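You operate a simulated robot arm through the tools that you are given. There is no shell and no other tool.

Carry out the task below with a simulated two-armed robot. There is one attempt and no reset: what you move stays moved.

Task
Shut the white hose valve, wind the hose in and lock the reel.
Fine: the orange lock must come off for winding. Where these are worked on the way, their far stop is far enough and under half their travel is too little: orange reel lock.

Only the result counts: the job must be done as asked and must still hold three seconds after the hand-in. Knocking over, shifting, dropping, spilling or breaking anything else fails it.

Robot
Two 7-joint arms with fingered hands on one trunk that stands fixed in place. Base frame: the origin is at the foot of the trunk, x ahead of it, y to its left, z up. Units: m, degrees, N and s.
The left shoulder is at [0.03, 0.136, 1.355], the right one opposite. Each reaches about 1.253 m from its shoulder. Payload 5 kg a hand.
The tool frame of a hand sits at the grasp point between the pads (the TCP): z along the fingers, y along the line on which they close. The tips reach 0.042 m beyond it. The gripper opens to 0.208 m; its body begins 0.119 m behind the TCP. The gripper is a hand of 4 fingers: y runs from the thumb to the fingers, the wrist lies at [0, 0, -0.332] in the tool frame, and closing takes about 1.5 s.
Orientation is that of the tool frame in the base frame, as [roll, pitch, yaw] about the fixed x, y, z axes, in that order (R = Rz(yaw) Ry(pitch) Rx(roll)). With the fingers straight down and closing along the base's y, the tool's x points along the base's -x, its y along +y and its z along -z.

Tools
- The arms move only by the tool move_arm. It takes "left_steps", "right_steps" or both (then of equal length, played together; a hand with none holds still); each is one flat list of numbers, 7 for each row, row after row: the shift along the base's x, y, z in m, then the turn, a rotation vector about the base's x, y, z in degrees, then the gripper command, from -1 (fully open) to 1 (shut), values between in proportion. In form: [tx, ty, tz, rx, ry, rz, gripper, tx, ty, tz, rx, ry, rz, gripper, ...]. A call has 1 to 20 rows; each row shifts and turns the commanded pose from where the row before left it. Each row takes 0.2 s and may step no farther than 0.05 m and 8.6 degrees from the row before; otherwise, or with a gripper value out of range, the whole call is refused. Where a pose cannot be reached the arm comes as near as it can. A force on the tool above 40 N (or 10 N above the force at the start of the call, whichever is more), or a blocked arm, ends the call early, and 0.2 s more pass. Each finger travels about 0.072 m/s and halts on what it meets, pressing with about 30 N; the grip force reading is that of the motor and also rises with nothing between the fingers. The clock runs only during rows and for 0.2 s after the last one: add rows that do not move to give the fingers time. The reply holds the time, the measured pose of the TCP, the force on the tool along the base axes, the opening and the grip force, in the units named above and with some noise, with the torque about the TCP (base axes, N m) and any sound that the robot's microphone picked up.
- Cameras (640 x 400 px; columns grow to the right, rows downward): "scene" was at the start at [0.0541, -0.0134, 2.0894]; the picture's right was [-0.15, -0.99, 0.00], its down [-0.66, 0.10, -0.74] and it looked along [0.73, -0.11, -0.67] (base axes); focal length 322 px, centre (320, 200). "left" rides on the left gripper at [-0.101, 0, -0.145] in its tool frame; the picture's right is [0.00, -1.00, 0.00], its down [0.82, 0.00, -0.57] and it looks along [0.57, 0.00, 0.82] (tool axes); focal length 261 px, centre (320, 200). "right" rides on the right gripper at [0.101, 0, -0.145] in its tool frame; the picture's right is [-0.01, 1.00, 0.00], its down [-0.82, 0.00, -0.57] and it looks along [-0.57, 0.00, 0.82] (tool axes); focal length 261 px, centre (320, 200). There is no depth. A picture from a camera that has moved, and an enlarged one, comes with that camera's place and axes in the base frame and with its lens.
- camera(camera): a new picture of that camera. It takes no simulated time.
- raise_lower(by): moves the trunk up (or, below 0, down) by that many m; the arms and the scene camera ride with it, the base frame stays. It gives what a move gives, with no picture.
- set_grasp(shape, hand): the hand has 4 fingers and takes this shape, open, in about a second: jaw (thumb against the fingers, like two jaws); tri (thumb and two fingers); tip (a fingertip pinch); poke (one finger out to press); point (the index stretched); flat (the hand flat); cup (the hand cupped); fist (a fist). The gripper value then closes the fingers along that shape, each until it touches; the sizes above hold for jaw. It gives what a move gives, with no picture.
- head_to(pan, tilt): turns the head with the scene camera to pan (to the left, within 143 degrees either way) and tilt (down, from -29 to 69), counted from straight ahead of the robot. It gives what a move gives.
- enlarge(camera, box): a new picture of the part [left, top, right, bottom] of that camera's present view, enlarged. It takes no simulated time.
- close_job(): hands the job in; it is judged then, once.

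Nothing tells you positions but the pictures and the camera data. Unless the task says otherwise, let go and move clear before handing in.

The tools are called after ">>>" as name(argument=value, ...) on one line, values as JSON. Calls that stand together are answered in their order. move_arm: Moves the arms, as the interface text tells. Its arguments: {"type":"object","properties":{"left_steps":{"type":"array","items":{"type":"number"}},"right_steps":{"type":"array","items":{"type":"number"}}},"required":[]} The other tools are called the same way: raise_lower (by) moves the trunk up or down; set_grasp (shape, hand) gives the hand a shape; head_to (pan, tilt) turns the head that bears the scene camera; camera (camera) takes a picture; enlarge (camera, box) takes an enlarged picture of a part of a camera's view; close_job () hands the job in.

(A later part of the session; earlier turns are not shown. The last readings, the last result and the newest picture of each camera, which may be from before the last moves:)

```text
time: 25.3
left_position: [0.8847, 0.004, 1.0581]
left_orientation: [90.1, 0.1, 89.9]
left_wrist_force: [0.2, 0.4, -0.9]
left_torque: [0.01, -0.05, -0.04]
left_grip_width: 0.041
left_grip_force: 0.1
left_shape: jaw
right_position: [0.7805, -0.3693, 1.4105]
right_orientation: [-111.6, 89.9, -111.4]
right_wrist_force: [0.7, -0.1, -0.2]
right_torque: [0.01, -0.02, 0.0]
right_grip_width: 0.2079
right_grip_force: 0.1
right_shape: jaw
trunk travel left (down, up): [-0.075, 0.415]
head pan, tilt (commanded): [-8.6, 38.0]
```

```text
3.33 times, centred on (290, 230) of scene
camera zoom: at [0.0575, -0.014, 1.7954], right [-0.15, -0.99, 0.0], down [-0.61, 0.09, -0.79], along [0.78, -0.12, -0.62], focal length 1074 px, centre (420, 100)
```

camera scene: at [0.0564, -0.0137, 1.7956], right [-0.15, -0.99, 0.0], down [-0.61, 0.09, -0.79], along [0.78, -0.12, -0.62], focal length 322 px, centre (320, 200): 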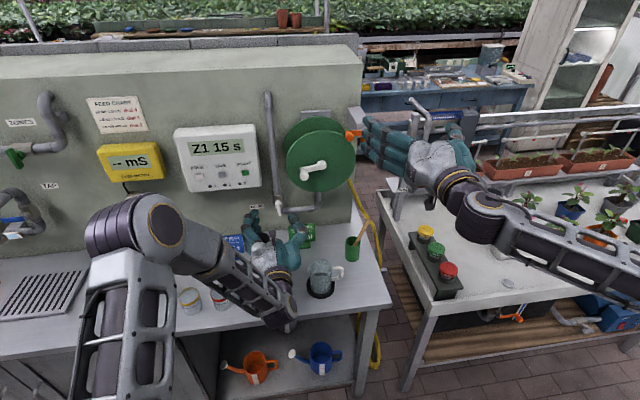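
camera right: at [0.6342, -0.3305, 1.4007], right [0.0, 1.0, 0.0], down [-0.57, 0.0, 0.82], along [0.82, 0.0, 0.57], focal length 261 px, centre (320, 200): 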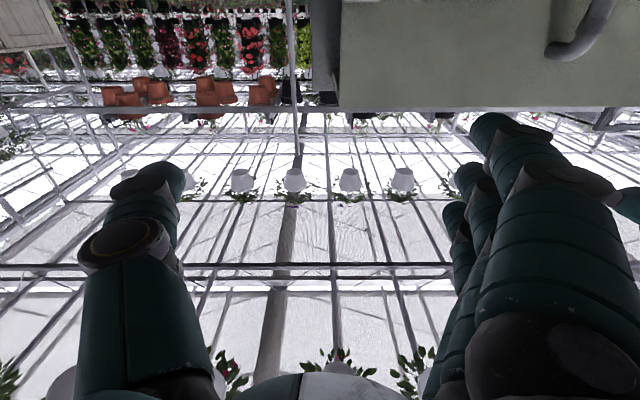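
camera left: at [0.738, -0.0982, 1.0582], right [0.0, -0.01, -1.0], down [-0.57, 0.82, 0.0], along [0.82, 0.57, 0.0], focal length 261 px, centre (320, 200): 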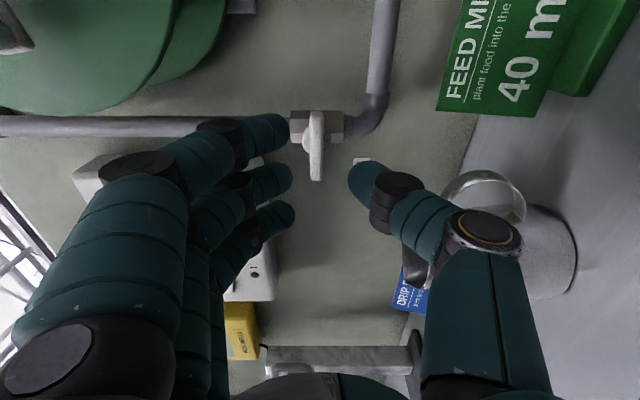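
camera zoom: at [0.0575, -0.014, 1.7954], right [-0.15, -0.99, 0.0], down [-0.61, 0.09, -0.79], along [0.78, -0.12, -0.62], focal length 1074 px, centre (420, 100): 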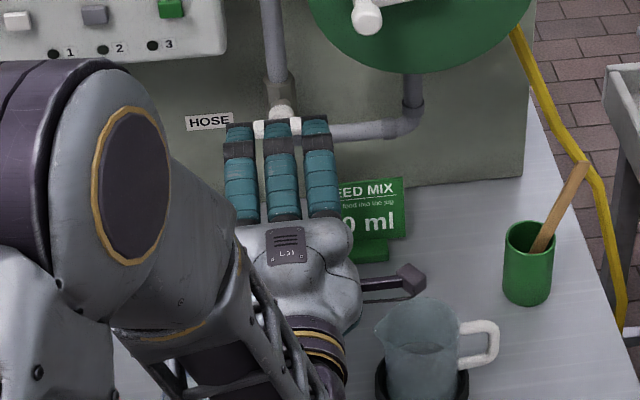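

The white handle is now horizontal: valve shut. I'll take the left hand up and away, rolling it so its camera can watch the reel from the left.

>>> move_arm(left_steps=[-0.004, 0.01, 0.012, 0, 0, 0, 0.6, -0.004, 0.01, 0.016, 0, 0, 0, 0.6, -0.004, 0.01, 0.016, -8, 0, 0, 0.6, -0.004, 0.01, 0.016, -8, 0, 0, 0.6, -0.004, 0.01, 0.016, -8, 0, 0, 0.6, -0.004, 0.01, 0.016, -8, 0, 0, 0.6, -0.004, 0.01, 0.016, -8, 0, 0, 0.6, -0.004, 0.01, 0.016, -8, 0, 0, 0.6, -0.004, 0.01, 0.016, -8, 0, 0, 0.6, -0.004, 0.01, 0.016, -8, 0, 0, 0.6, -0.004, 0.01, 0.016, -8, 0, 0, 0.6, -0.004, 0.01, 0.016, -8, 0, 0, 0.6, -0.004, 0.01, 0.016, -8, 0, 0, 0.6, -0.004, 0.01, 0.016, -8, 0, 0, 0.6, -0.004, 0.01, 0.016, -8, 0, 0, 0.6, 0, 0, 0.016, -8, 0, 0, 0.6, 0, 0, 0.016, -8, 0, 0, 0.6, 0, 0, 0.016, -8, 0, 0, 0.6, 0, 0, 0.016, -8, 0, 0, 0.6, 0, 0, 0, -8, 0, 0, 0.6])

>>> camera(camera="left")

>>> camera(camera="scene")

```text
time: 29.5
left_position: [0.8244, 0.1546, 1.3579]
left_orientation: [-90.1, 35.8, -90.2]
left_wrist_force: [0.3, 0.5, -0.5]
left_torque: [0.02, 0.01, -0.01]
left_grip_width: 0.0409
left_grip_force: 0.1
left_shape: jaw
right_position: [0.7822, -0.3694, 1.4104]
right_orientation: [-104.3, 89.9, -104.1]
right_wrist_force: [0.6, -0.6, -0.6]
right_torque: [0.01, 0.04, -0.03]
right_grip_width: 0.2077
right_grip_force: 0.1
right_shape: jaw
trunk travel left (down, up): [-0.075, 0.415]
head pan, tilt (commanded): [-8.6, 38.0]
```

```text
taken
camera left: at [0.6783, 0.2357, 1.4167], right [0.0, -0.58, 0.81], down [-0.57, -0.67, -0.48], along [0.82, -0.47, -0.33], focal length 261 px, centre (320, 200)
```

left: 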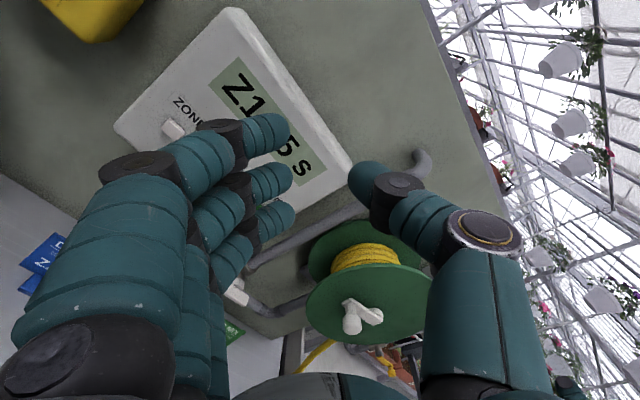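

```text
taken
camera scene: at [0.0574, -0.0137, 1.7954], right [-0.15, -0.99, 0.0], down [-0.61, 0.09, -0.79], along [0.78, -0.12, -0.62], focal length 322 px, centre (320, 200)
```

scene: 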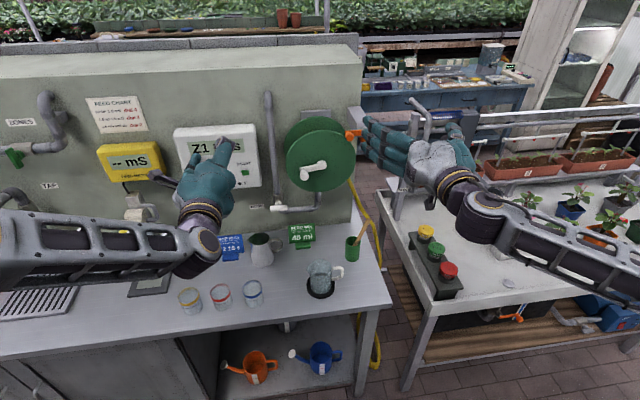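

Left camera now sees the reel from the left. Zooming on the reel for hose direction and the crank and lock geometry.

>>> enlarge(camera="left", box=[270, 200, 450, 380])

>>> enlarge(camera="scene", box=[275, 100, 395, 200])

>>> camera(camera="right")

```text
2.22 times, centred on (360, 290) of left
camera zoom: at [0.6783, 0.2357, 1.4167], right [0.0, -0.58, 0.81], down [-0.57, -0.67, -0.48], along [0.82, -0.47, -0.33], focal length 579 px, centre (231, 0)
```

zoom: 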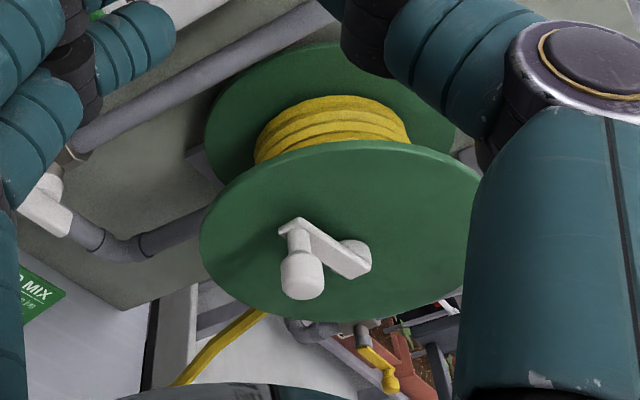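

```text
4.00 times, centred on (335, 150) of scene
camera zoom: at [0.0574, -0.0137, 1.7954], right [-0.15, -0.99, 0.0], down [-0.61, 0.09, -0.79], along [0.78, -0.12, -0.62], focal length 1288 px, centre (260, 400)
```

zoom: 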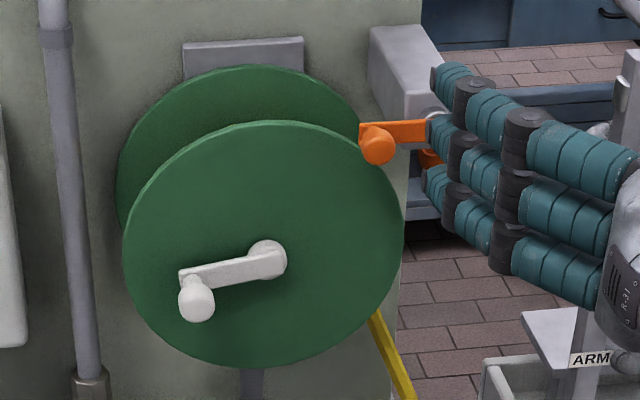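

```text
taken
camera right: at [0.6354, -0.3686, 1.3088], right [0.0, 1.0, 0.0], down [-0.57, 0.0, 0.82], along [0.82, 0.0, 0.57], focal length 261 px, centre (320, 200)
```

right: 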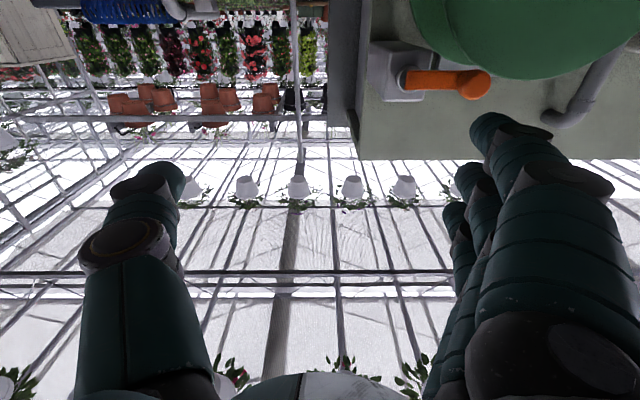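

The hose leaves the drum's right side going down, so winding in should be counter-clockwise as seen from the robot (knob on the left going down first). The lock lever pivots at about [0.94, -0.28, 1.36] with its knob at about [0.89, -0.23, 1.356]. I'll make the right hand a "poke" finger and look at its geometry.

>>> set_grasp(shape="poke", hand="right")

>>> camera(camera="right")

>>> enlarge(camera="scene", box=[330, 90, 490, 210])

```text
time: 30.4
left_position: [0.8233, 0.1544, 1.3563]
left_orientation: [-90.0, 36.1, -90.1]
left_wrist_force: [-0.6, 0.6, 0.8]
left_torque: [0.01, 0.02, 0.0]
left_grip_width: 0.041
left_grip_force: 0.0
left_shape: jaw
right_position: [0.7821, -0.3688, 1.4097]
right_orientation: [-87.1, 89.9, -87.0]
right_wrist_force: [-0.4, -0.3, 0.9]
right_torque: [0.0, -0.01, 0.02]
right_grip_width: 0.0002
right_grip_force: 0.1
right_shape: poke
trunk travel left (down, up): [-0.075, 0.415]
head pan, tilt (commanded): [-8.6, 38.0]
```

```text
taken
camera right: at [0.635, -0.3689, 1.309], right [0.0, 1.0, 0.0], down [-0.57, 0.0, 0.82], along [0.82, 0.0, 0.57], focal length 261 px, centre (320, 200)
```

right: 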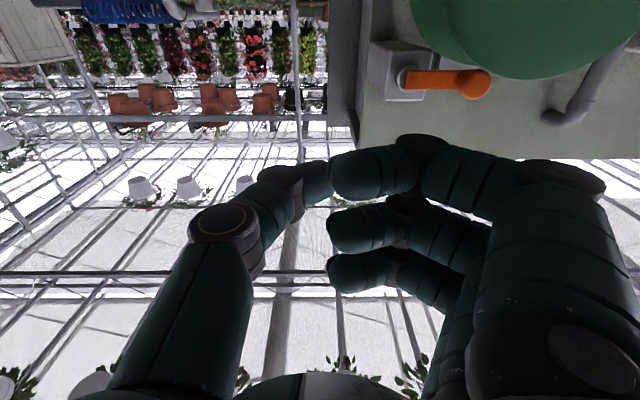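

```text
3.33 times, centred on (410, 150) of scene
camera zoom: at [0.0568, -0.0139, 1.7955], right [-0.15, -0.99, 0.0], down [-0.61, 0.09, -0.79], along [0.78, -0.12, -0.62], focal length 1074 px, centre (20, 367)
```

zoom: 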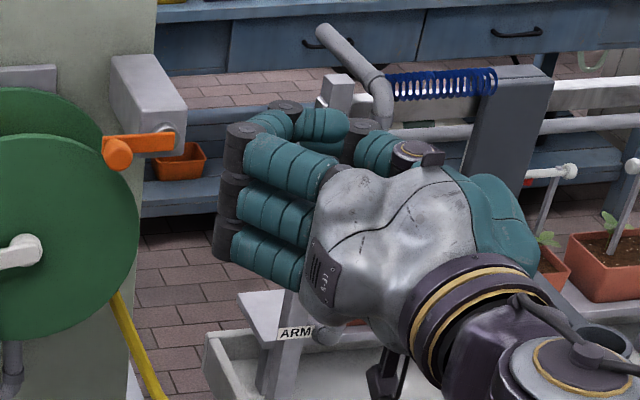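

"Poke" leaves all fingers curled. I'll try the "point" shape for a stretched index finger.

>>> set_grasp(shape="point", hand="right")

>>> camera(camera="right")

>>> enlarge(camera="scene", box=[330, 90, 490, 210])

```text
time: 31.3
left_position: [0.8236, 0.1548, 1.3579]
left_orientation: [-90.0, 36.0, -90.2]
left_wrist_force: [0.7, 0.4, 0.2]
left_torque: [-0.04, 0.01, 0.0]
left_grip_width: 0.0411
left_grip_force: 0.2
left_shape: jaw
right_position: [0.781, -0.369, 1.4108]
right_orientation: [-84.0, 89.9, -83.8]
right_wrist_force: [-1.1, 0.0, 0.0]
right_torque: [0.01, -0.02, -0.05]
right_grip_width: 0.202
right_grip_force: 0.0
right_shape: point
trunk travel left (down, up): [-0.075, 0.415]
head pan, tilt (commanded): [-8.6, 38.0]
```

```text
taken
camera right: at [0.6349, -0.3689, 1.309], right [0.0, 1.0, 0.0], down [-0.57, 0.0, 0.82], along [0.82, 0.0, 0.57], focal length 261 px, centre (320, 200)
```

right: 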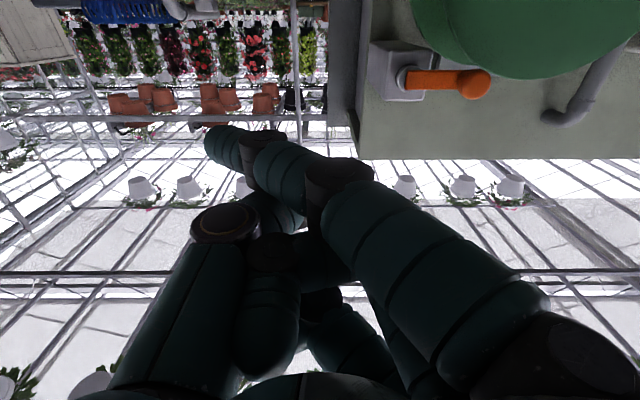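

```text
3.33 times, centred on (410, 150) of scene
camera zoom: at [0.0568, -0.014, 1.7955], right [-0.15, -0.99, 0.0], down [-0.61, 0.09, -0.79], along [0.78, -0.12, -0.62], focal length 1074 px, centre (20, 367)
```

zoom: 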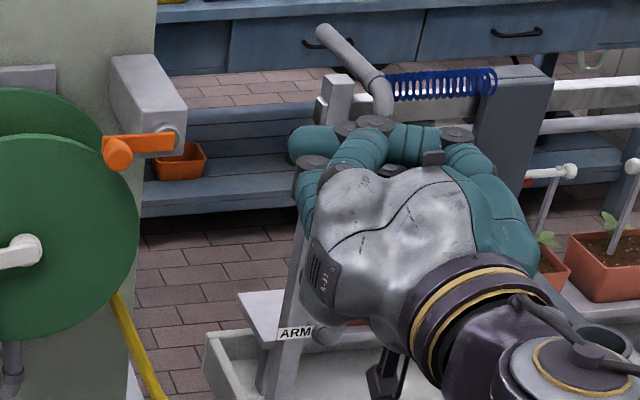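

Neither shape gives a straight forward finger, so I'll grip the knobs with the left jaw hand, which worked well and has a good camera view. First the right hand goes out of the way.

>>> move_arm(right_steps=[-0.016, -0.026, 0.028, 0, 0, 0, -1, -0.016, -0.026, 0.028, 0, 0, 0, -1, -0.016, -0.026, 0.028, 0, 0, 0, -1, -0.016, -0.026, 0.028, 0, 0, 0, -1, -0.016, -0.026, 0.028, 0, 0, 0, -1, 0, 0, 0, 0, 0, 0, -1])

>>> camera(camera="scene")

>>> enlarge(camera="scene", box=[275, 100, 395, 200])

>>> enlarge(camera="scene", box=[335, 110, 385, 150])

```text
time: 32.7
left_position: [0.8234, 0.1533, 1.3578]
left_orientation: [-90.1, 36.1, -90.2]
left_wrist_force: [0.3, -0.3, -0.6]
left_torque: [0.01, -0.02, -0.02]
left_grip_width: 0.0411
left_grip_force: 0.1
left_shape: jaw
right_position: [0.7026, -0.5015, 1.5516]
right_orientation: [57.0, 90.0, 57.1]
right_wrist_force: [0.8, 0.6, -0.7]
right_torque: [0.01, -0.06, 0.01]
right_grip_width: 0.2021
right_grip_force: 0.0
right_shape: point
trunk travel left (down, up): [-0.075, 0.415]
head pan, tilt (commanded): [-8.6, 38.0]
```

```text
taken
camera scene: at [0.0581, -0.0142, 1.7954], right [-0.15, -0.99, 0.0], down [-0.61, 0.09, -0.79], along [0.78, -0.12, -0.62], focal length 322 px, centre (320, 200)
```

scene: 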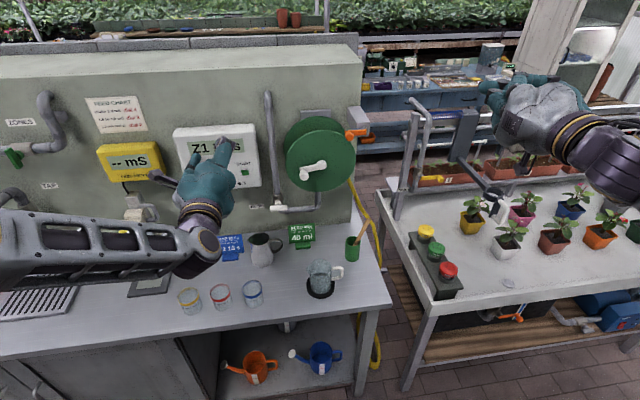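

```text
4.00 times, centred on (335, 150) of scene
camera zoom: at [0.0581, -0.0142, 1.7954], right [-0.15, -0.99, 0.0], down [-0.61, 0.09, -0.79], along [0.78, -0.12, -0.62], focal length 1288 px, centre (260, 400)
```

zoom: 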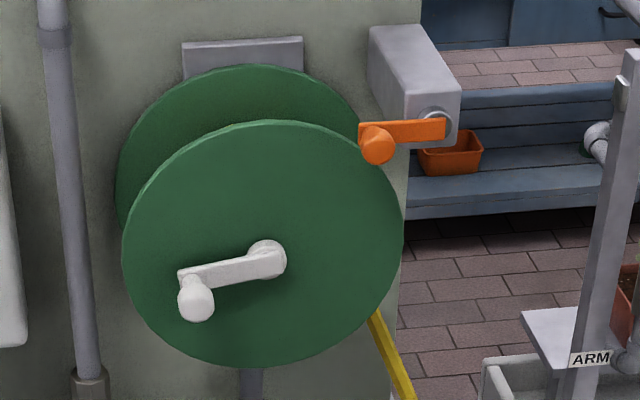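

```text
10.00 times, centred on (360, 130) of scene
camera zoom: at [0.0581, -0.0142, 1.7954], right [-0.15, -0.99, 0.0], down [-0.61, 0.09, -0.79], along [0.78, -0.12, -0.62], focal length 3221 px, centre (-80, 900)
```

zoom: 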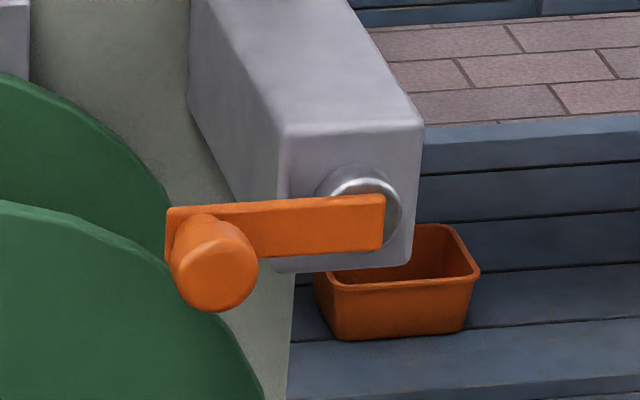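

With the view clear: lock knob axis at about y -0.228, z 1.358 (x 0.88–0.91); crank knob at [0.888, -0.09, 1.242]; hub axis at y -0.151, z 1.255. I'll bring the left hand in front of the lock knob.

>>> move_arm(left_steps=[-0.01, -0.03, 0, 0, 0, 0, 0.4, -0.01, -0.04, 0, 0, 0, 0, 0.2, 0, -0.045, 0, 0, 0, 0, 0.2, 0, -0.045, 0, 0, 0, 0, 0.2, 0, -0.045, 0, 0, 0, 0, 0.2, 0, -0.045, 0, 0, 0, 0, 0.2, 0, -0.045, 0, 0, 0, 0, 0.2, 0, -0.045, 0, 0, 0, 0, 0.2, 0, -0.041, 0, 0, 0, 0, 0.2, 0, 0, 0, 0, 0, 0, 0.2])

>>> camera(camera="left")

>>> enlarge(camera="scene", box=[275, 80, 435, 200])

```text
time: 34.9
left_position: [0.8015, -0.2259, 1.3589]
left_orientation: [-90.0, 35.8, -90.2]
left_wrist_force: [-0.2, 0.7, -0.1]
left_torque: [0.01, 0.02, -0.09]
left_grip_width: 0.0826
left_grip_force: 0.1
left_shape: jaw
right_position: [0.7018, -0.4998, 1.5517]
right_orientation: [-81.4, 89.9, -81.2]
right_wrist_force: [-0.2, 1.3, -0.2]
right_torque: [0.0, 0.04, -0.14]
right_grip_width: 0.2017
right_grip_force: 0.1
right_shape: point
trunk travel left (down, up): [-0.075, 0.415]
head pan, tilt (commanded): [-8.6, 38.0]
```

```text
taken
camera left: at [0.656, -0.1445, 1.4178], right [0.0, -0.58, 0.81], down [-0.57, -0.67, -0.48], along [0.82, -0.47, -0.33], focal length 261 px, centre (320, 200)
```

left: 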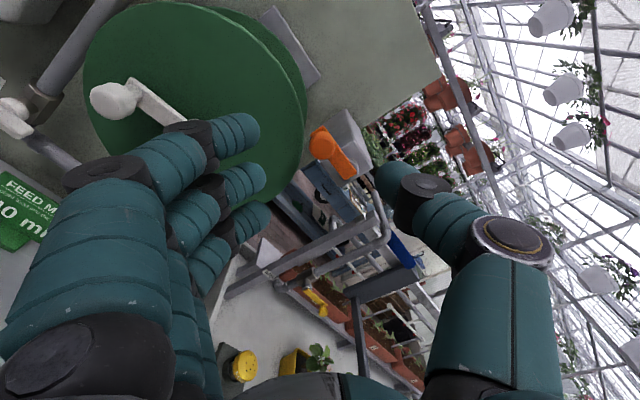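

```text
3.33 times, centred on (355, 140) of scene
camera zoom: at [0.0566, -0.0125, 1.7956], right [-0.15, -0.99, 0.0], down [-0.61, 0.09, -0.79], along [0.78, -0.12, -0.62], focal length 1074 px, centre (203, 400)
```

zoom: 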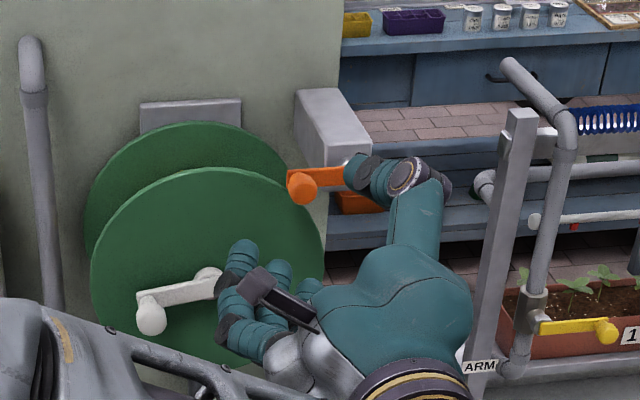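

>>> enlarge(camera="left", box=[270, 100, 400, 200])

```text
4.00 times, centred on (335, 150) of left
camera zoom: at [0.656, -0.1445, 1.4178], right [0.0, -0.58, 0.81], down [-0.57, -0.67, -0.48], along [0.82, -0.47, -0.33], focal length 1043 px, centre (260, 400)
```

zoom: 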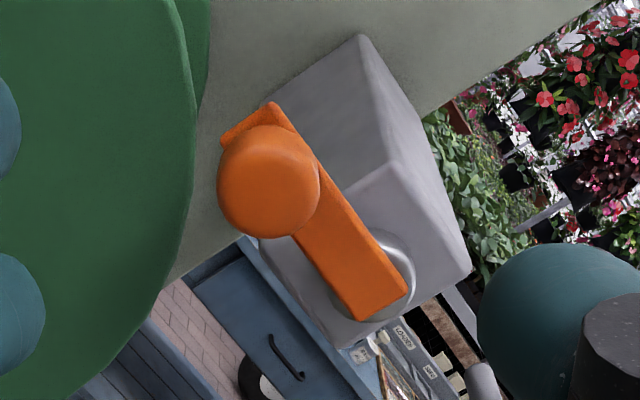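

Refined knob centre: y -0.226, z 1.362, front at x 0.883. Advancing so the fingertips reach x≈0.905 around the knob, then checking.

>>> move_arm(left_steps=[0.02, 0, 0.003, 0, 0, 0, 0.2, 0.02, 0, 0, 0, 0, 0, 0.2, 0.022, 0, 0, 0, 0, 0, 0.2, 0, 0, 0, 0, 0, 0, 0.2])

>>> camera(camera="left")

>>> enlarge(camera="scene", box=[315, 90, 395, 170])

```text
time: 35.9
left_position: [0.865, -0.2262, 1.3609]
left_orientation: [-90.0, 36.0, -90.1]
left_wrist_force: [-0.9, -0.3, -0.1]
left_torque: [-0.01, -0.02, 0.01]
left_grip_width: 0.0825
left_grip_force: 0.1
left_shape: jaw
right_position: [0.7011, -0.5011, 1.5523]
right_orientation: [-56.8, 89.9, -56.6]
right_wrist_force: [-0.4, -0.1, 0.0]
right_torque: [0.0, 0.01, -0.05]
right_grip_width: 0.2017
right_grip_force: 0.0
right_shape: point
trunk travel left (down, up): [-0.075, 0.415]
head pan, tilt (commanded): [-8.6, 38.0]
```

```text
taken
camera left: at [0.7192, -0.1452, 1.4204], right [0.0, -0.58, 0.81], down [-0.57, -0.66, -0.48], along [0.82, -0.47, -0.33], focal length 261 px, centre (320, 200)
```

left: 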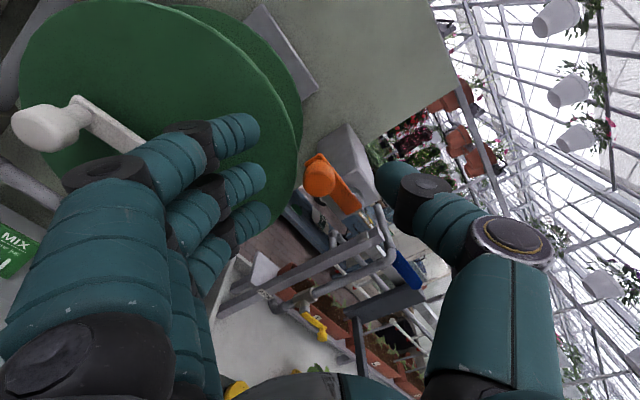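

```text
5.00 times, centred on (355, 130) of scene
camera zoom: at [0.0559, -0.0141, 1.7956], right [-0.15, -0.99, 0.0], down [-0.61, 0.09, -0.79], along [0.78, -0.12, -0.62], focal length 1610 px, centre (145, 550)
```

zoom: 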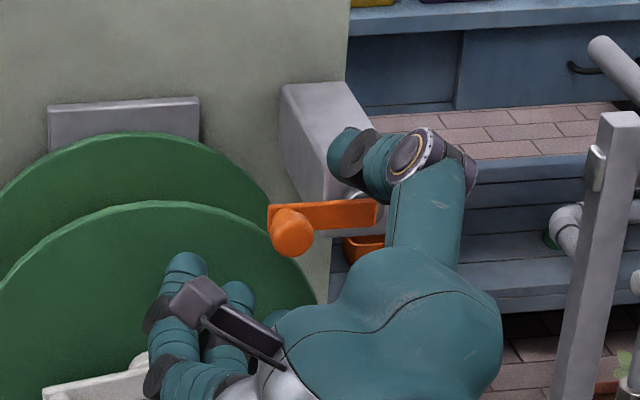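

The knob sits right in the grasp centre. Closing on it.

>>> move_arm(left_steps=[0, 0, 0, 0, 0, 0, 0.5, 0, 0, 0, 0, 0, 0, 0.8, 0, 0, 0, 0, 0, 0, 1, 0, 0, 0, 0, 0, 0, 1, 0, 0, 0, 0, 0, 0, 1, 0, 0, 0, 0, 0, 0, 1])

>>> camera(camera="left")

>>> enlarge(camera="scene", box=[315, 90, 395, 170])

```text
time: 37.3
left_position: [0.865, -0.2281, 1.3623]
left_orientation: [-89.9, 36.0, -90.0]
left_wrist_force: [4.5, -5.9, 9.6]
left_torque: [0.01, -0.15, -0.08]
left_grip_width: 0.006
left_grip_force: 29.9
left_shape: jaw
right_position: [0.7008, -0.5004, 1.5517]
right_orientation: [-73.9, 90.0, -73.6]
right_wrist_force: [-0.6, 0.2, 0.4]
right_torque: [-0.01, 0.01, -0.06]
right_grip_width: 0.2014
right_grip_force: 0.1
right_shape: point
trunk travel left (down, up): [-0.075, 0.415]
head pan, tilt (commanded): [-8.6, 38.0]
```

```text
taken
camera left: at [0.7196, -0.1461, 1.4211], right [0.0, -0.58, 0.81], down [-0.57, -0.66, -0.48], along [0.82, -0.47, -0.33], focal length 261 px, centre (320, 200)
```

left: 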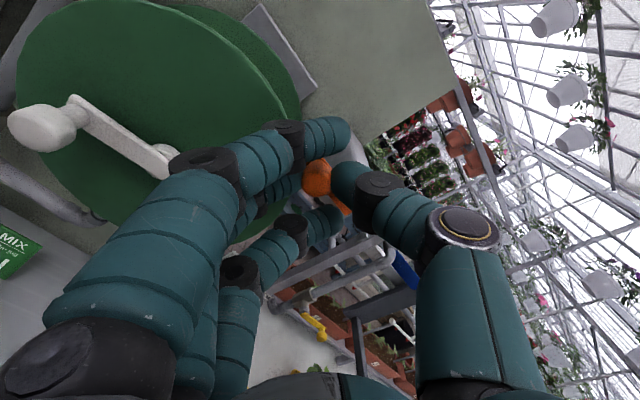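

```text
5.00 times, centred on (355, 130) of scene
camera zoom: at [0.0568, -0.0148, 1.7956], right [-0.15, -0.99, 0.0], down [-0.61, 0.09, -0.79], along [0.78, -0.12, -0.62], focal length 1610 px, centre (145, 550)
```

zoom: 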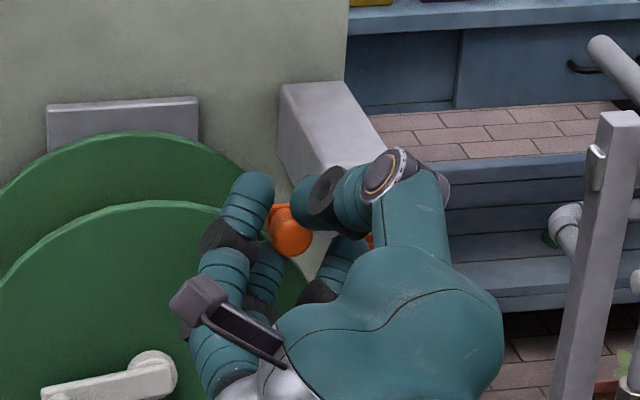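

Gripped and caged. A slight push downward during closing (≈10 N) didn't move the lever, so I'll test swinging it upward about its pivot (y -0.282, z 1.362).

>>> move_arm(left_steps=[0, -0.0002, 0.0049, 5, 0, 0, 1, 0, -0.0006, 0.0048, 5, 0, 0, 1, 0, 0, 0, 0, 0, 0, 1])

>>> enlarge(camera="scene", box=[315, 90, 395, 170])

>>> camera(camera="left")

```text
time: 38.1
left_position: [0.8653, -0.2292, 1.37]
left_orientation: [-90.2, 46.1, -90.3]
left_wrist_force: [1.8, -7.3, -0.2]
left_torque: [-0.13, 0.21, -0.07]
left_grip_width: 0.0055
left_grip_force: 29.8
left_shape: jaw
right_position: [0.7016, -0.5011, 1.5503]
right_orientation: [77.3, 90.0, 77.3]
right_wrist_force: [0.4, 0.1, -0.1]
right_torque: [0.0, 0.01, -0.03]
right_grip_width: 0.2015
right_grip_force: 0.0
right_shape: point
trunk travel left (down, up): [-0.075, 0.415]
head pan, tilt (commanded): [-8.6, 38.0]
```

```text
5.00 times, centred on (355, 130) of scene
camera zoom: at [0.057, -0.015, 1.7954], right [-0.15, -0.99, 0.0], down [-0.61, 0.09, -0.79], along [0.78, -0.12, -0.62], focal length 1610 px, centre (145, 550)
```

zoom: 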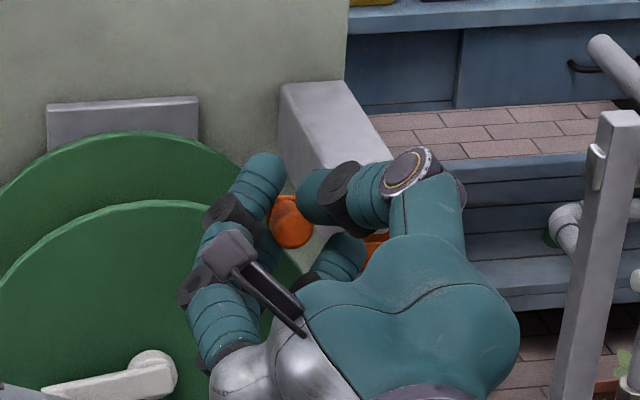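

```text
taken
camera left: at [0.7201, -0.1589, 1.4418], right [0.0, -0.72, 0.7], down [-0.57, -0.57, -0.59], along [0.82, -0.4, -0.41], focal length 261 px, centre (320, 200)
```

left: 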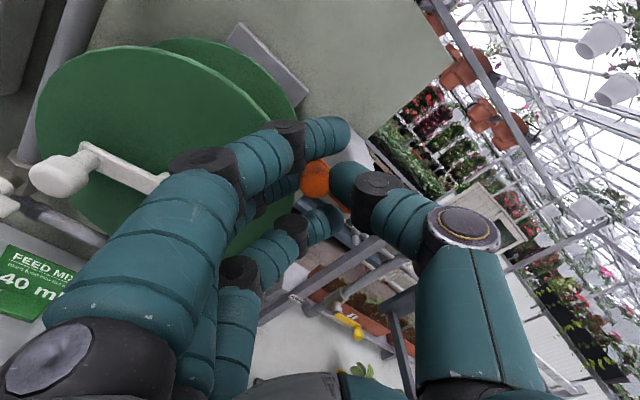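

The lever is moving up with low force. Continuing along its arc to about 50°.

>>> move_arm(left_steps=[0, -0.0019, 0.0076, 8, 0, 0, 1, 0, -0.0029, 0.0072, 8, 0, 0, 1, 0, -0.0039, 0.0068, 8, 0, 0, 1, 0, -0.0048, 0.0062, 8, 0, 0, 1, 0, -0.0056, 0.0055, 8, 0, 0, 1, 0, 0, 0, 0, 0, 0, 1])

>>> enlarge(camera="scene", box=[315, 90, 395, 170])

>>> camera(camera="left")

```text
time: 39.5
left_position: [0.8649, -0.2474, 1.4018]
left_orientation: [-94.4, 86.2, -94.5]
left_wrist_force: [-0.2, -9.9, -16.3]
left_torque: [-0.05, 0.46, -0.05]
left_grip_width: 0.0054
left_grip_force: 29.9
left_shape: jaw
right_position: [0.7028, -0.5012, 1.5497]
right_orientation: [170.7, 89.9, 170.8]
right_wrist_force: [0.2, 0.2, 0.2]
right_torque: [0.01, -0.01, -0.06]
right_grip_width: 0.2019
right_grip_force: 0.1
right_shape: point
trunk travel left (down, up): [-0.075, 0.415]
head pan, tilt (commanded): [-8.6, 38.0]
```

```text
5.00 times, centred on (355, 130) of scene
camera zoom: at [0.0584, -0.0159, 1.7953], right [-0.15, -0.99, 0.0], down [-0.61, 0.09, -0.79], along [0.78, -0.12, -0.62], focal length 1610 px, centre (145, 550)
```

zoom: 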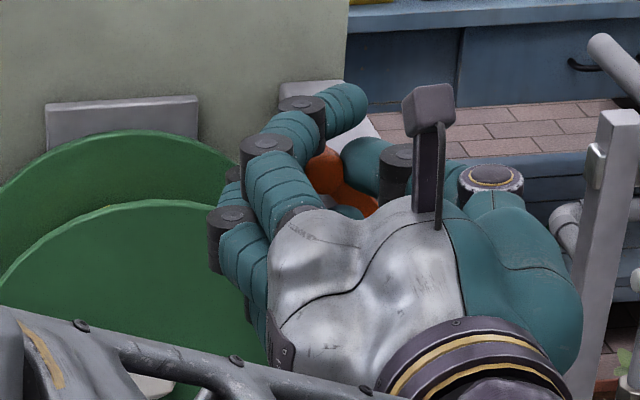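

```text
taken
camera left: at [0.7204, -0.2412, 1.5027], right [0.0, -1.0, 0.07], down [-0.58, -0.06, -0.82], along [0.82, -0.04, -0.57], focal length 261 px, centre (320, 200)
```

left: 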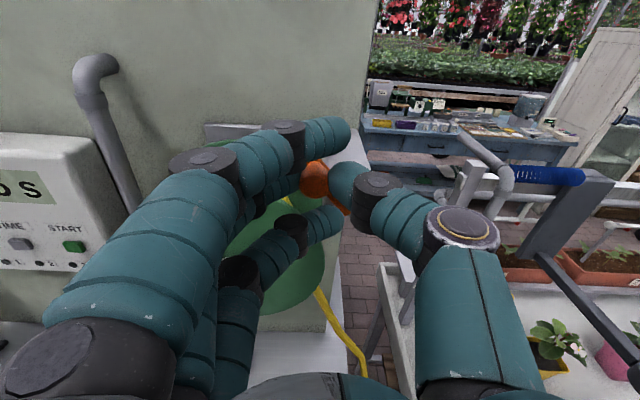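

Lever is at about 50° and moving easily; the small resisting force is radial, so I'll shorten the arc radius slightly and continue to find the far stop.

>>> move_arm(left_steps=[0, -0.0085, 0.0012, 8, 0, 0, 1, 0, -0.0064, 0.0034, 8, 0, 0, 1, 0, -0.0068, 0.0025, 8, 0, 0, 1, 0, 0, 0, 0, 0, 0, 1])

>>> enlarge(camera="scene", box=[315, 90, 395, 170])

>>> camera(camera="left")

```text
time: 40.5
left_position: [0.8655, -0.2676, 1.4096]
left_orientation: [90.5, 69.9, 90.5]
left_wrist_force: [-4.5, -1.3, -15.4]
left_torque: [0.01, 0.32, 0.16]
left_grip_width: 0.0053
left_grip_force: 29.7
left_shape: jaw
right_position: [0.7019, -0.5004, 1.5494]
right_orientation: [-131.3, 89.9, -131.1]
right_wrist_force: [-0.1, -0.7, 0.0]
right_torque: [0.03, -0.01, -0.04]
right_grip_width: 0.2019
right_grip_force: 0.1
right_shape: point
trunk travel left (down, up): [-0.075, 0.415]
head pan, tilt (commanded): [-8.6, 38.0]
```

```text
5.00 times, centred on (355, 130) of scene
camera zoom: at [0.0578, -0.0146, 1.7954], right [-0.15, -0.99, 0.0], down [-0.61, 0.09, -0.79], along [0.78, -0.12, -0.62], focal length 1610 px, centre (145, 550)
```

zoom: 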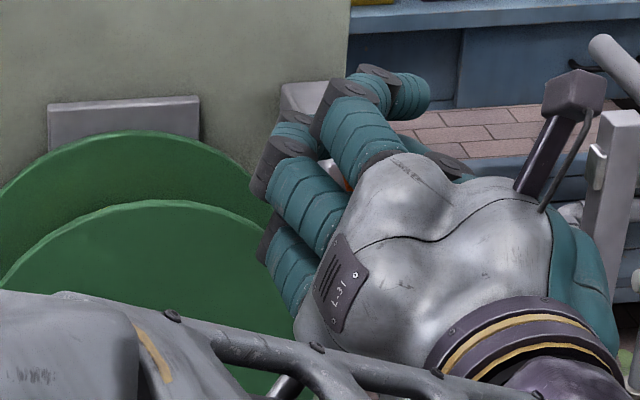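

```text
taken
camera left: at [0.7204, -0.3029, 1.5055], right [0.0, -0.94, -0.34], down [-0.57, 0.28, -0.77], along [0.82, 0.19, -0.54], focal length 261 px, centre (320, 200)
```

left: 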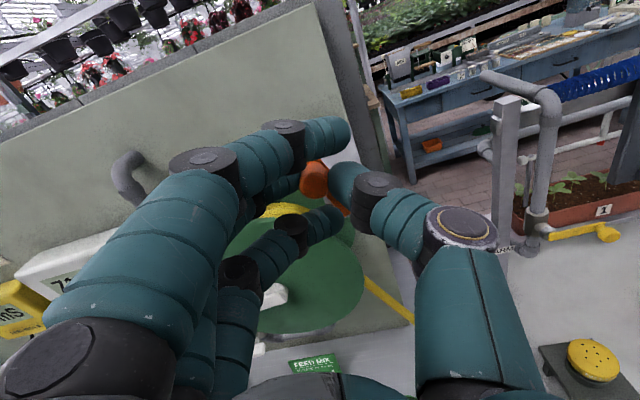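

Still free at about 74°. Continuing until a stop is felt.

>>> move_arm(left_steps=[0, -0.0075, -0.0015, 8, 0, 0, 1, 0, -0.007, 0.0003, 8, 0, 0, 1, 0, 0, 0, 0, 0, 0, 1])

>>> camera(camera="left")

```text
time: 41.3
left_position: [0.8659, -0.2821, 1.4094]
left_orientation: [90.2, 54.0, 90.1]
left_wrist_force: [3.1, 2.5, -3.3]
left_torque: [-0.01, -0.03, 0.24]
left_grip_width: 0.0049
left_grip_force: 30.2
left_shape: jaw
right_position: [0.7025, -0.5001, 1.5508]
right_orientation: [-106.1, 89.9, -105.9]
right_wrist_force: [0.0, 0.1, 0.0]
right_torque: [0.03, 0.0, -0.04]
right_grip_width: 0.2019
right_grip_force: 0.0
right_shape: point
trunk travel left (down, up): [-0.075, 0.415]
head pan, tilt (commanded): [-8.6, 38.0]
```

```text
taken
camera left: at [0.72, -0.3424, 1.4922], right [0.0, -0.81, -0.58], down [-0.57, 0.48, -0.67], along [0.82, 0.33, -0.47], focal length 261 px, centre (320, 200)
```

left: 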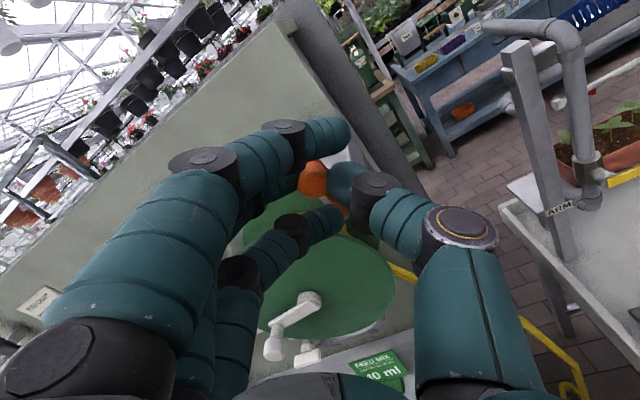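

At ~90° and still light. I'll shift the right hand further away and keep going gently for the stop.

>>> move_arm(left_steps=[0, 0, 0, 0, 0, 0, 1, 0, 0, 0, 0, 0, 0, 1, 0, -0.0059, -0.0004, 7, 0, 0, 1, 0, -0.0058, -0.0011, 7, 0, 0, 1, 0, 0, 0, 0, 0, 0, 1], right_steps=[-0.015, -0.03, 0.01, 0, 0, 0, -1, -0.015, -0.03, 0.01, 0, 0, 0, -1, -0.01, -0.03, 0.01, 0, 0, 0, -1, 0, 0, 0, 0, 0, 0, -1, 0, 0, 0, 0, 0, 0, -1])

>>> camera(camera="left")

>>> enlarge(camera="scene", box=[315, 90, 395, 170])

```text
time: 42.5
left_position: [0.8634, -0.2958, 1.4116]
left_orientation: [89.9, 40.0, 89.8]
left_wrist_force: [3.1, -2.9, 10.4]
left_torque: [0.1, -0.31, -0.05]
left_grip_width: 0.0026
left_grip_force: 29.7
left_shape: jaw
right_position: [0.6598, -0.59, 1.5819]
right_orientation: [-64.7, 89.9, -64.3]
right_wrist_force: [0.2, 0.1, -0.4]
right_torque: [0.0, -0.01, -0.06]
right_grip_width: 0.2018
right_grip_force: 0.1
right_shape: point
trunk travel left (down, up): [-0.075, 0.415]
head pan, tilt (commanded): [-8.6, 38.0]
```

```text
taken
camera left: at [0.7182, -0.3737, 1.4764], right [0.0, -0.65, -0.76], down [-0.57, 0.63, -0.53], along [0.82, 0.43, -0.37], focal length 261 px, centre (320, 200)
```

left: 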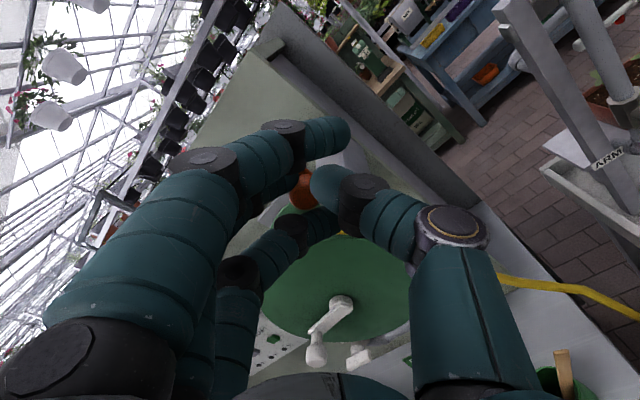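

```text
5.00 times, centred on (355, 130) of scene
camera zoom: at [0.0565, -0.0141, 1.7957], right [-0.15, -0.99, 0.0], down [-0.61, 0.09, -0.79], along [0.78, -0.12, -0.62], focal length 1610 px, centre (145, 550)
```

zoom: 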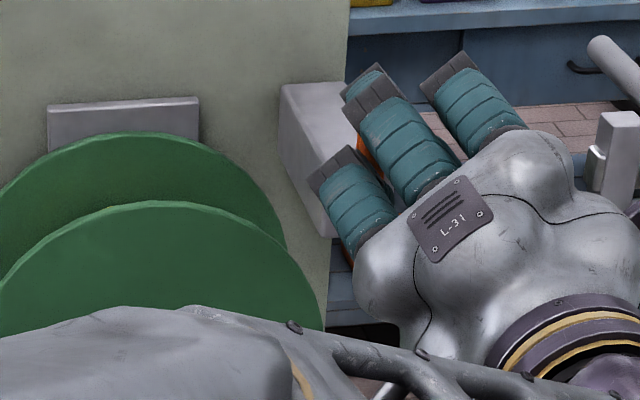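

The knob began to slip in the fingers at ~90°, so the lever is at its far stop. I'll open, back out and verify.

>>> move_arm(left_steps=[0, 0.004, 0, 0, 0, 0, 0.6, 0, 0.003, 0, 0, 0, 0, 0.3, 0, 0, 0, 0, 0, 0, 0.2, -0.02, 0, 0, 0, 0, 0, 0.2, -0.03, 0, 0, 0, 0, 0, 0.2, -0.02, 0, 0, 0, 0, 0, 0.2, 0, 0, 0, 0, 0, 0, 0.2])

>>> camera(camera="left")

>>> enlarge(camera="scene", box=[315, 90, 395, 170])

```text
time: 44.1
left_position: [0.7963, -0.2874, 1.4072]
left_orientation: [90.2, 40.0, 90.3]
left_wrist_force: [-0.4, 0.4, 0.6]
left_torque: [-0.02, -0.01, -0.02]
left_grip_width: 0.0823
left_grip_force: 0.0
left_shape: jaw
right_position: [0.6594, -0.5887, 1.5819]
right_orientation: [87.0, 89.9, 87.1]
right_wrist_force: [0.0, 0.1, 0.1]
right_torque: [0.0, 0.0, -0.07]
right_grip_width: 0.2021
right_grip_force: 0.0
right_shape: point
trunk travel left (down, up): [-0.075, 0.415]
head pan, tilt (commanded): [-8.6, 38.0]
```

```text
taken
camera left: at [0.6508, -0.3661, 1.4743], right [0.0, -0.65, -0.76], down [-0.57, 0.63, -0.53], along [0.82, 0.44, -0.37], focal length 261 px, centre (320, 200)
```

left: 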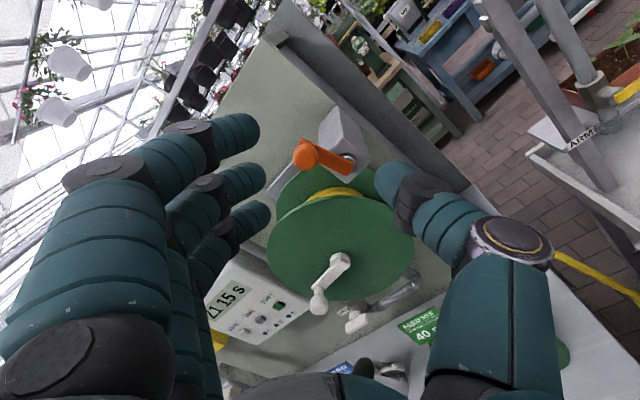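

```text
5.00 times, centred on (355, 130) of scene
camera zoom: at [0.0571, -0.0141, 1.7955], right [-0.15, -0.99, 0.0], down [-0.61, 0.09, -0.79], along [0.78, -0.12, -0.62], focal length 1610 px, centre (145, 550)
```

zoom: 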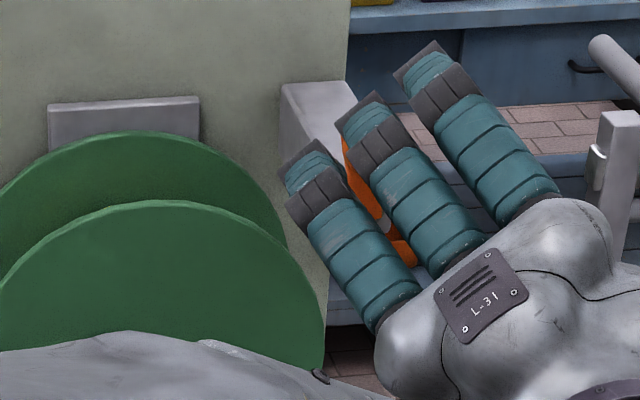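

>>> enlarge(camera="left", box=[250, 90, 430, 340])

```text
1.60 times, centred on (340, 215) of left
camera zoom: at [0.6508, -0.3661, 1.4743], right [0.0, -0.65, -0.76], down [-0.57, 0.63, -0.53], along [0.82, 0.44, -0.37], focal length 417 px, centre (288, 176)
```

zoom: 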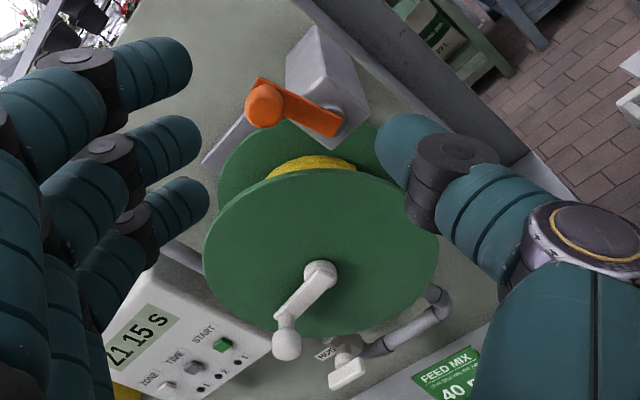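

The lock lever now stands up at ~80°, clear of the reel. Next: bring the left hand, rolled level, in front of the white crank knob.

>>> move_arm(left_steps=[0, 0.028, -0.0236, -7.2, 0, 0, 0.2, 0, 0.028, -0.0236, -7.2, 0, 0, 0.2, 0, 0.028, -0.0236, -7.2, 0, 0, 0.2, 0, 0.028, -0.0236, -7.2, 0, 0, 0.2, 0, 0.028, -0.0236, -7.2, 0, 0, 0.2, 0, 0.028, -0.0236, -7.2, 0, 0, 0.2, 0, 0.029, -0.0234, -7, 0, 0, 0.2, 0, 0, 0, 0, 0, 0, 0.2])

>>> camera(camera="left")

>>> enlarge(camera="scene", box=[265, 90, 425, 210])

```text
time: 45.9
left_position: [0.7949, -0.0937, 1.244]
left_orientation: [-107.7, 89.8, -107.9]
left_wrist_force: [-0.2, -0.1, -0.6]
left_torque: [-0.02, 0.01, 0.06]
left_grip_width: 0.0825
left_grip_force: 0.0
left_shape: jaw
right_position: [0.659, -0.5911, 1.5798]
right_orientation: [-14.2, 90.0, -14.1]
right_wrist_force: [0.0, -0.7, -0.1]
right_torque: [0.0, -0.03, 0.02]
right_grip_width: 0.2017
right_grip_force: 0.0
right_shape: point
trunk travel left (down, up): [-0.075, 0.415]
head pan, tilt (commanded): [-8.6, 38.0]
```

```text
taken
camera left: at [0.6501, -0.0928, 1.3446], right [0.0, -1.0, 0.01], down [-0.57, -0.01, -0.82], along [0.82, -0.01, -0.57], focal length 261 px, centre (320, 200)
```

left: 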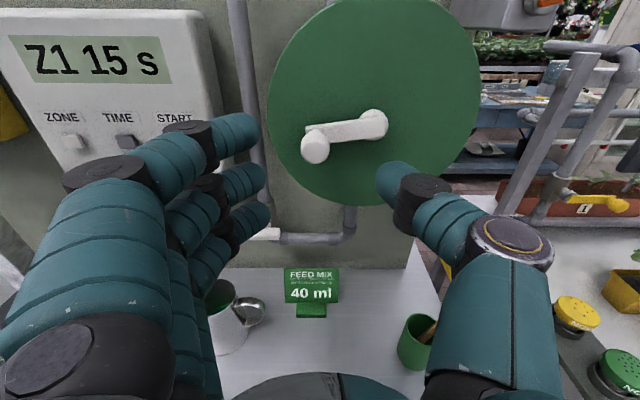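

```text
3.33 times, centred on (345, 150) of scene
camera zoom: at [0.056, -0.0151, 1.7955], right [-0.15, -0.99, 0.0], down [-0.61, 0.09, -0.79], along [0.78, -0.12, -0.62], focal length 1074 px, centre (237, 367)
```

zoom: 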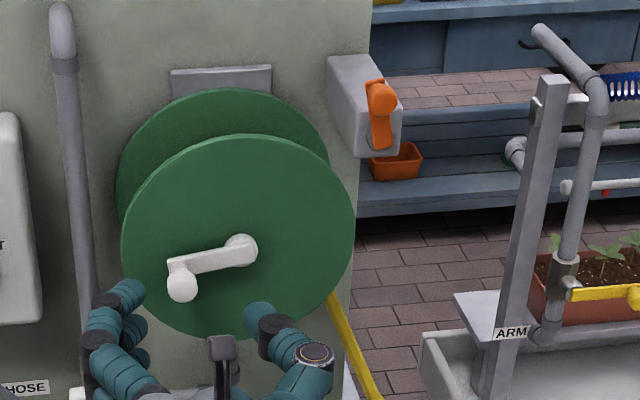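

The lock is standing vertical, fully clear. Crank knob front is at [0.883, -0.0895, 1.244], hub axis at (y -0.151, z 1.2556). Advancing onto the knob and closing.

>>> move_arm(left_steps=[0.02, 0.004, 0, 0, 0, 0, 0.2, 0.025, 0, 0, 0, 0, 0, 0.2, 0.025, 0, 0, 0, 0, 0, 0.2, 0, 0, 0, 0, 0, 0, 0.5, 0, 0, 0, 0, 0, 0, 0.8, 0, 0, 0, 0, 0, 0, 1, 0, 0, 0, 0, 0, 0, 1, 0, 0, 0, 0, 0, 0, 1])

>>> camera(camera="left")

>>> enlarge(camera="scene", box=[265, 90, 425, 210])

```text
time: 47.7
left_position: [0.865, -0.0891, 1.2423]
left_orientation: [-118.3, 89.8, -118.6]
left_wrist_force: [5.6, -9.5, 1.1]
left_torque: [-0.04, -0.01, -0.13]
left_grip_width: 0.0089
left_grip_force: 30.2
left_shape: jaw
right_position: [0.6602, -0.5905, 1.581]
right_orientation: [58.8, 89.9, 59.0]
right_wrist_force: [0.5, -0.1, 0.1]
right_torque: [0.02, 0.0, -0.03]
right_grip_width: 0.2017
right_grip_force: 0.0
right_shape: point
trunk travel left (down, up): [-0.075, 0.415]
head pan, tilt (commanded): [-8.6, 38.0]
```

```text
taken
camera left: at [0.7207, -0.089, 1.3447], right [0.0, -1.0, 0.01], down [-0.57, 0.0, -0.82], along [0.82, -0.01, -0.57], focal length 261 px, centre (320, 200)
```

left: 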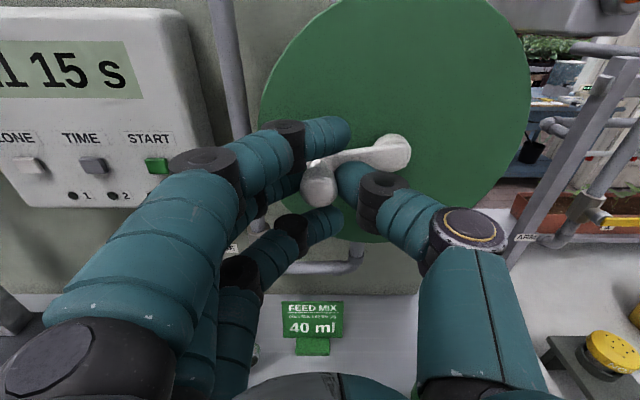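

```text
3.33 times, centred on (345, 150) of scene
camera zoom: at [0.0574, -0.0153, 1.7955], right [-0.15, -0.99, 0.0], down [-0.61, 0.09, -0.79], along [0.78, -0.12, -0.62], focal length 1074 px, centre (237, 367)
```

zoom: 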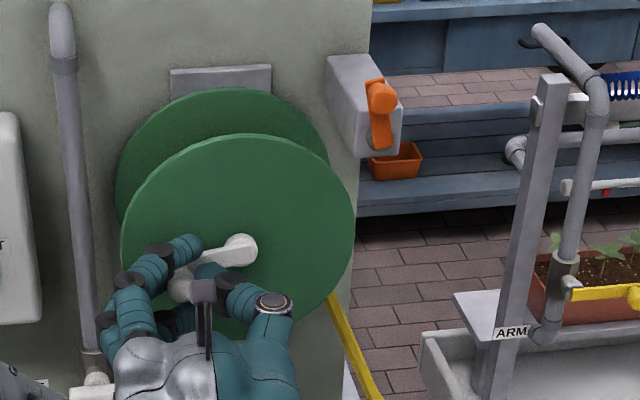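

Knob is gripped. Testing a 30° counter-clockwise turn (knob down) along the crank circle.

>>> move_arm(left_steps=[0, -0.0029, -0.0105, 0, 0, 0, 1, 0, -0.0047, -0.0098, 0, 0, 0, 1, 0, -0.0063, -0.0088, 0, 0, 0, 1, 0, 0, 0, 0, 0, 0, 1])

>>> camera(camera="left")

>>> enlarge(camera="scene", box=[265, 90, 425, 210])

```text
time: 48.7
left_position: [0.866, -0.1025, 1.208]
left_orientation: [-176.5, 89.3, -176.7]
left_wrist_force: [-0.4, -6.4, 2.3]
left_torque: [0.06, -0.17, -0.1]
left_grip_width: 0.0077
left_grip_force: 30.2
left_shape: jaw
right_position: [0.6604, -0.5911, 1.5805]
right_orientation: [-162.4, 90.0, -162.3]
right_wrist_force: [0.4, -0.2, -1.5]
right_torque: [-0.04, -0.09, 0.07]
right_grip_width: 0.2017
right_grip_force: 0.0
right_shape: point
trunk travel left (down, up): [-0.075, 0.415]
head pan, tilt (commanded): [-8.6, 38.0]
```

```text
taken
camera left: at [0.721, -0.1013, 1.3107], right [0.0, -1.0, 0.01], down [-0.58, 0.0, -0.81], along [0.81, -0.01, -0.58], focal length 261 px, centre (320, 200)
```

left: 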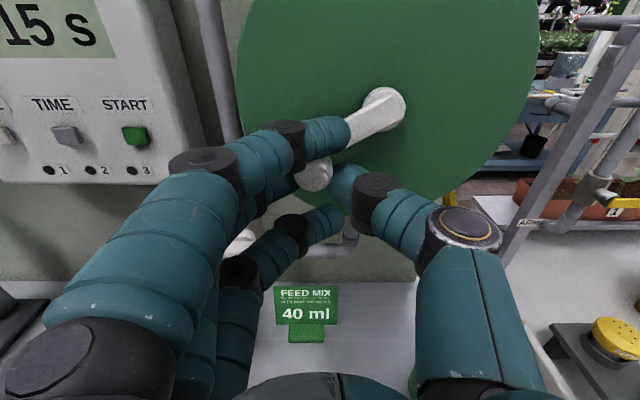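

```text
3.33 times, centred on (345, 150) of scene
camera zoom: at [0.0577, -0.0151, 1.7951], right [-0.15, -0.99, 0.0], down [-0.61, 0.09, -0.79], along [0.78, -0.12, -0.62], focal length 1074 px, centre (237, 367)
```

zoom: 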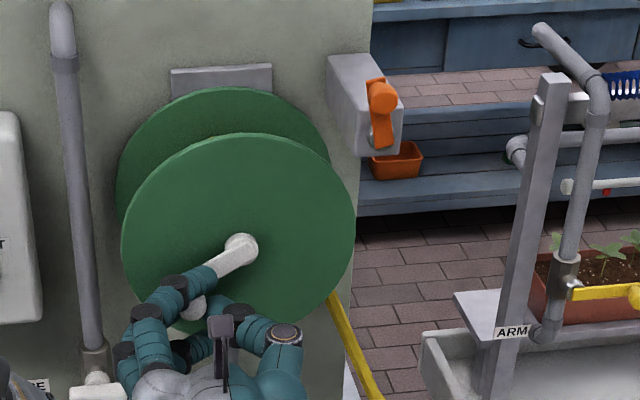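

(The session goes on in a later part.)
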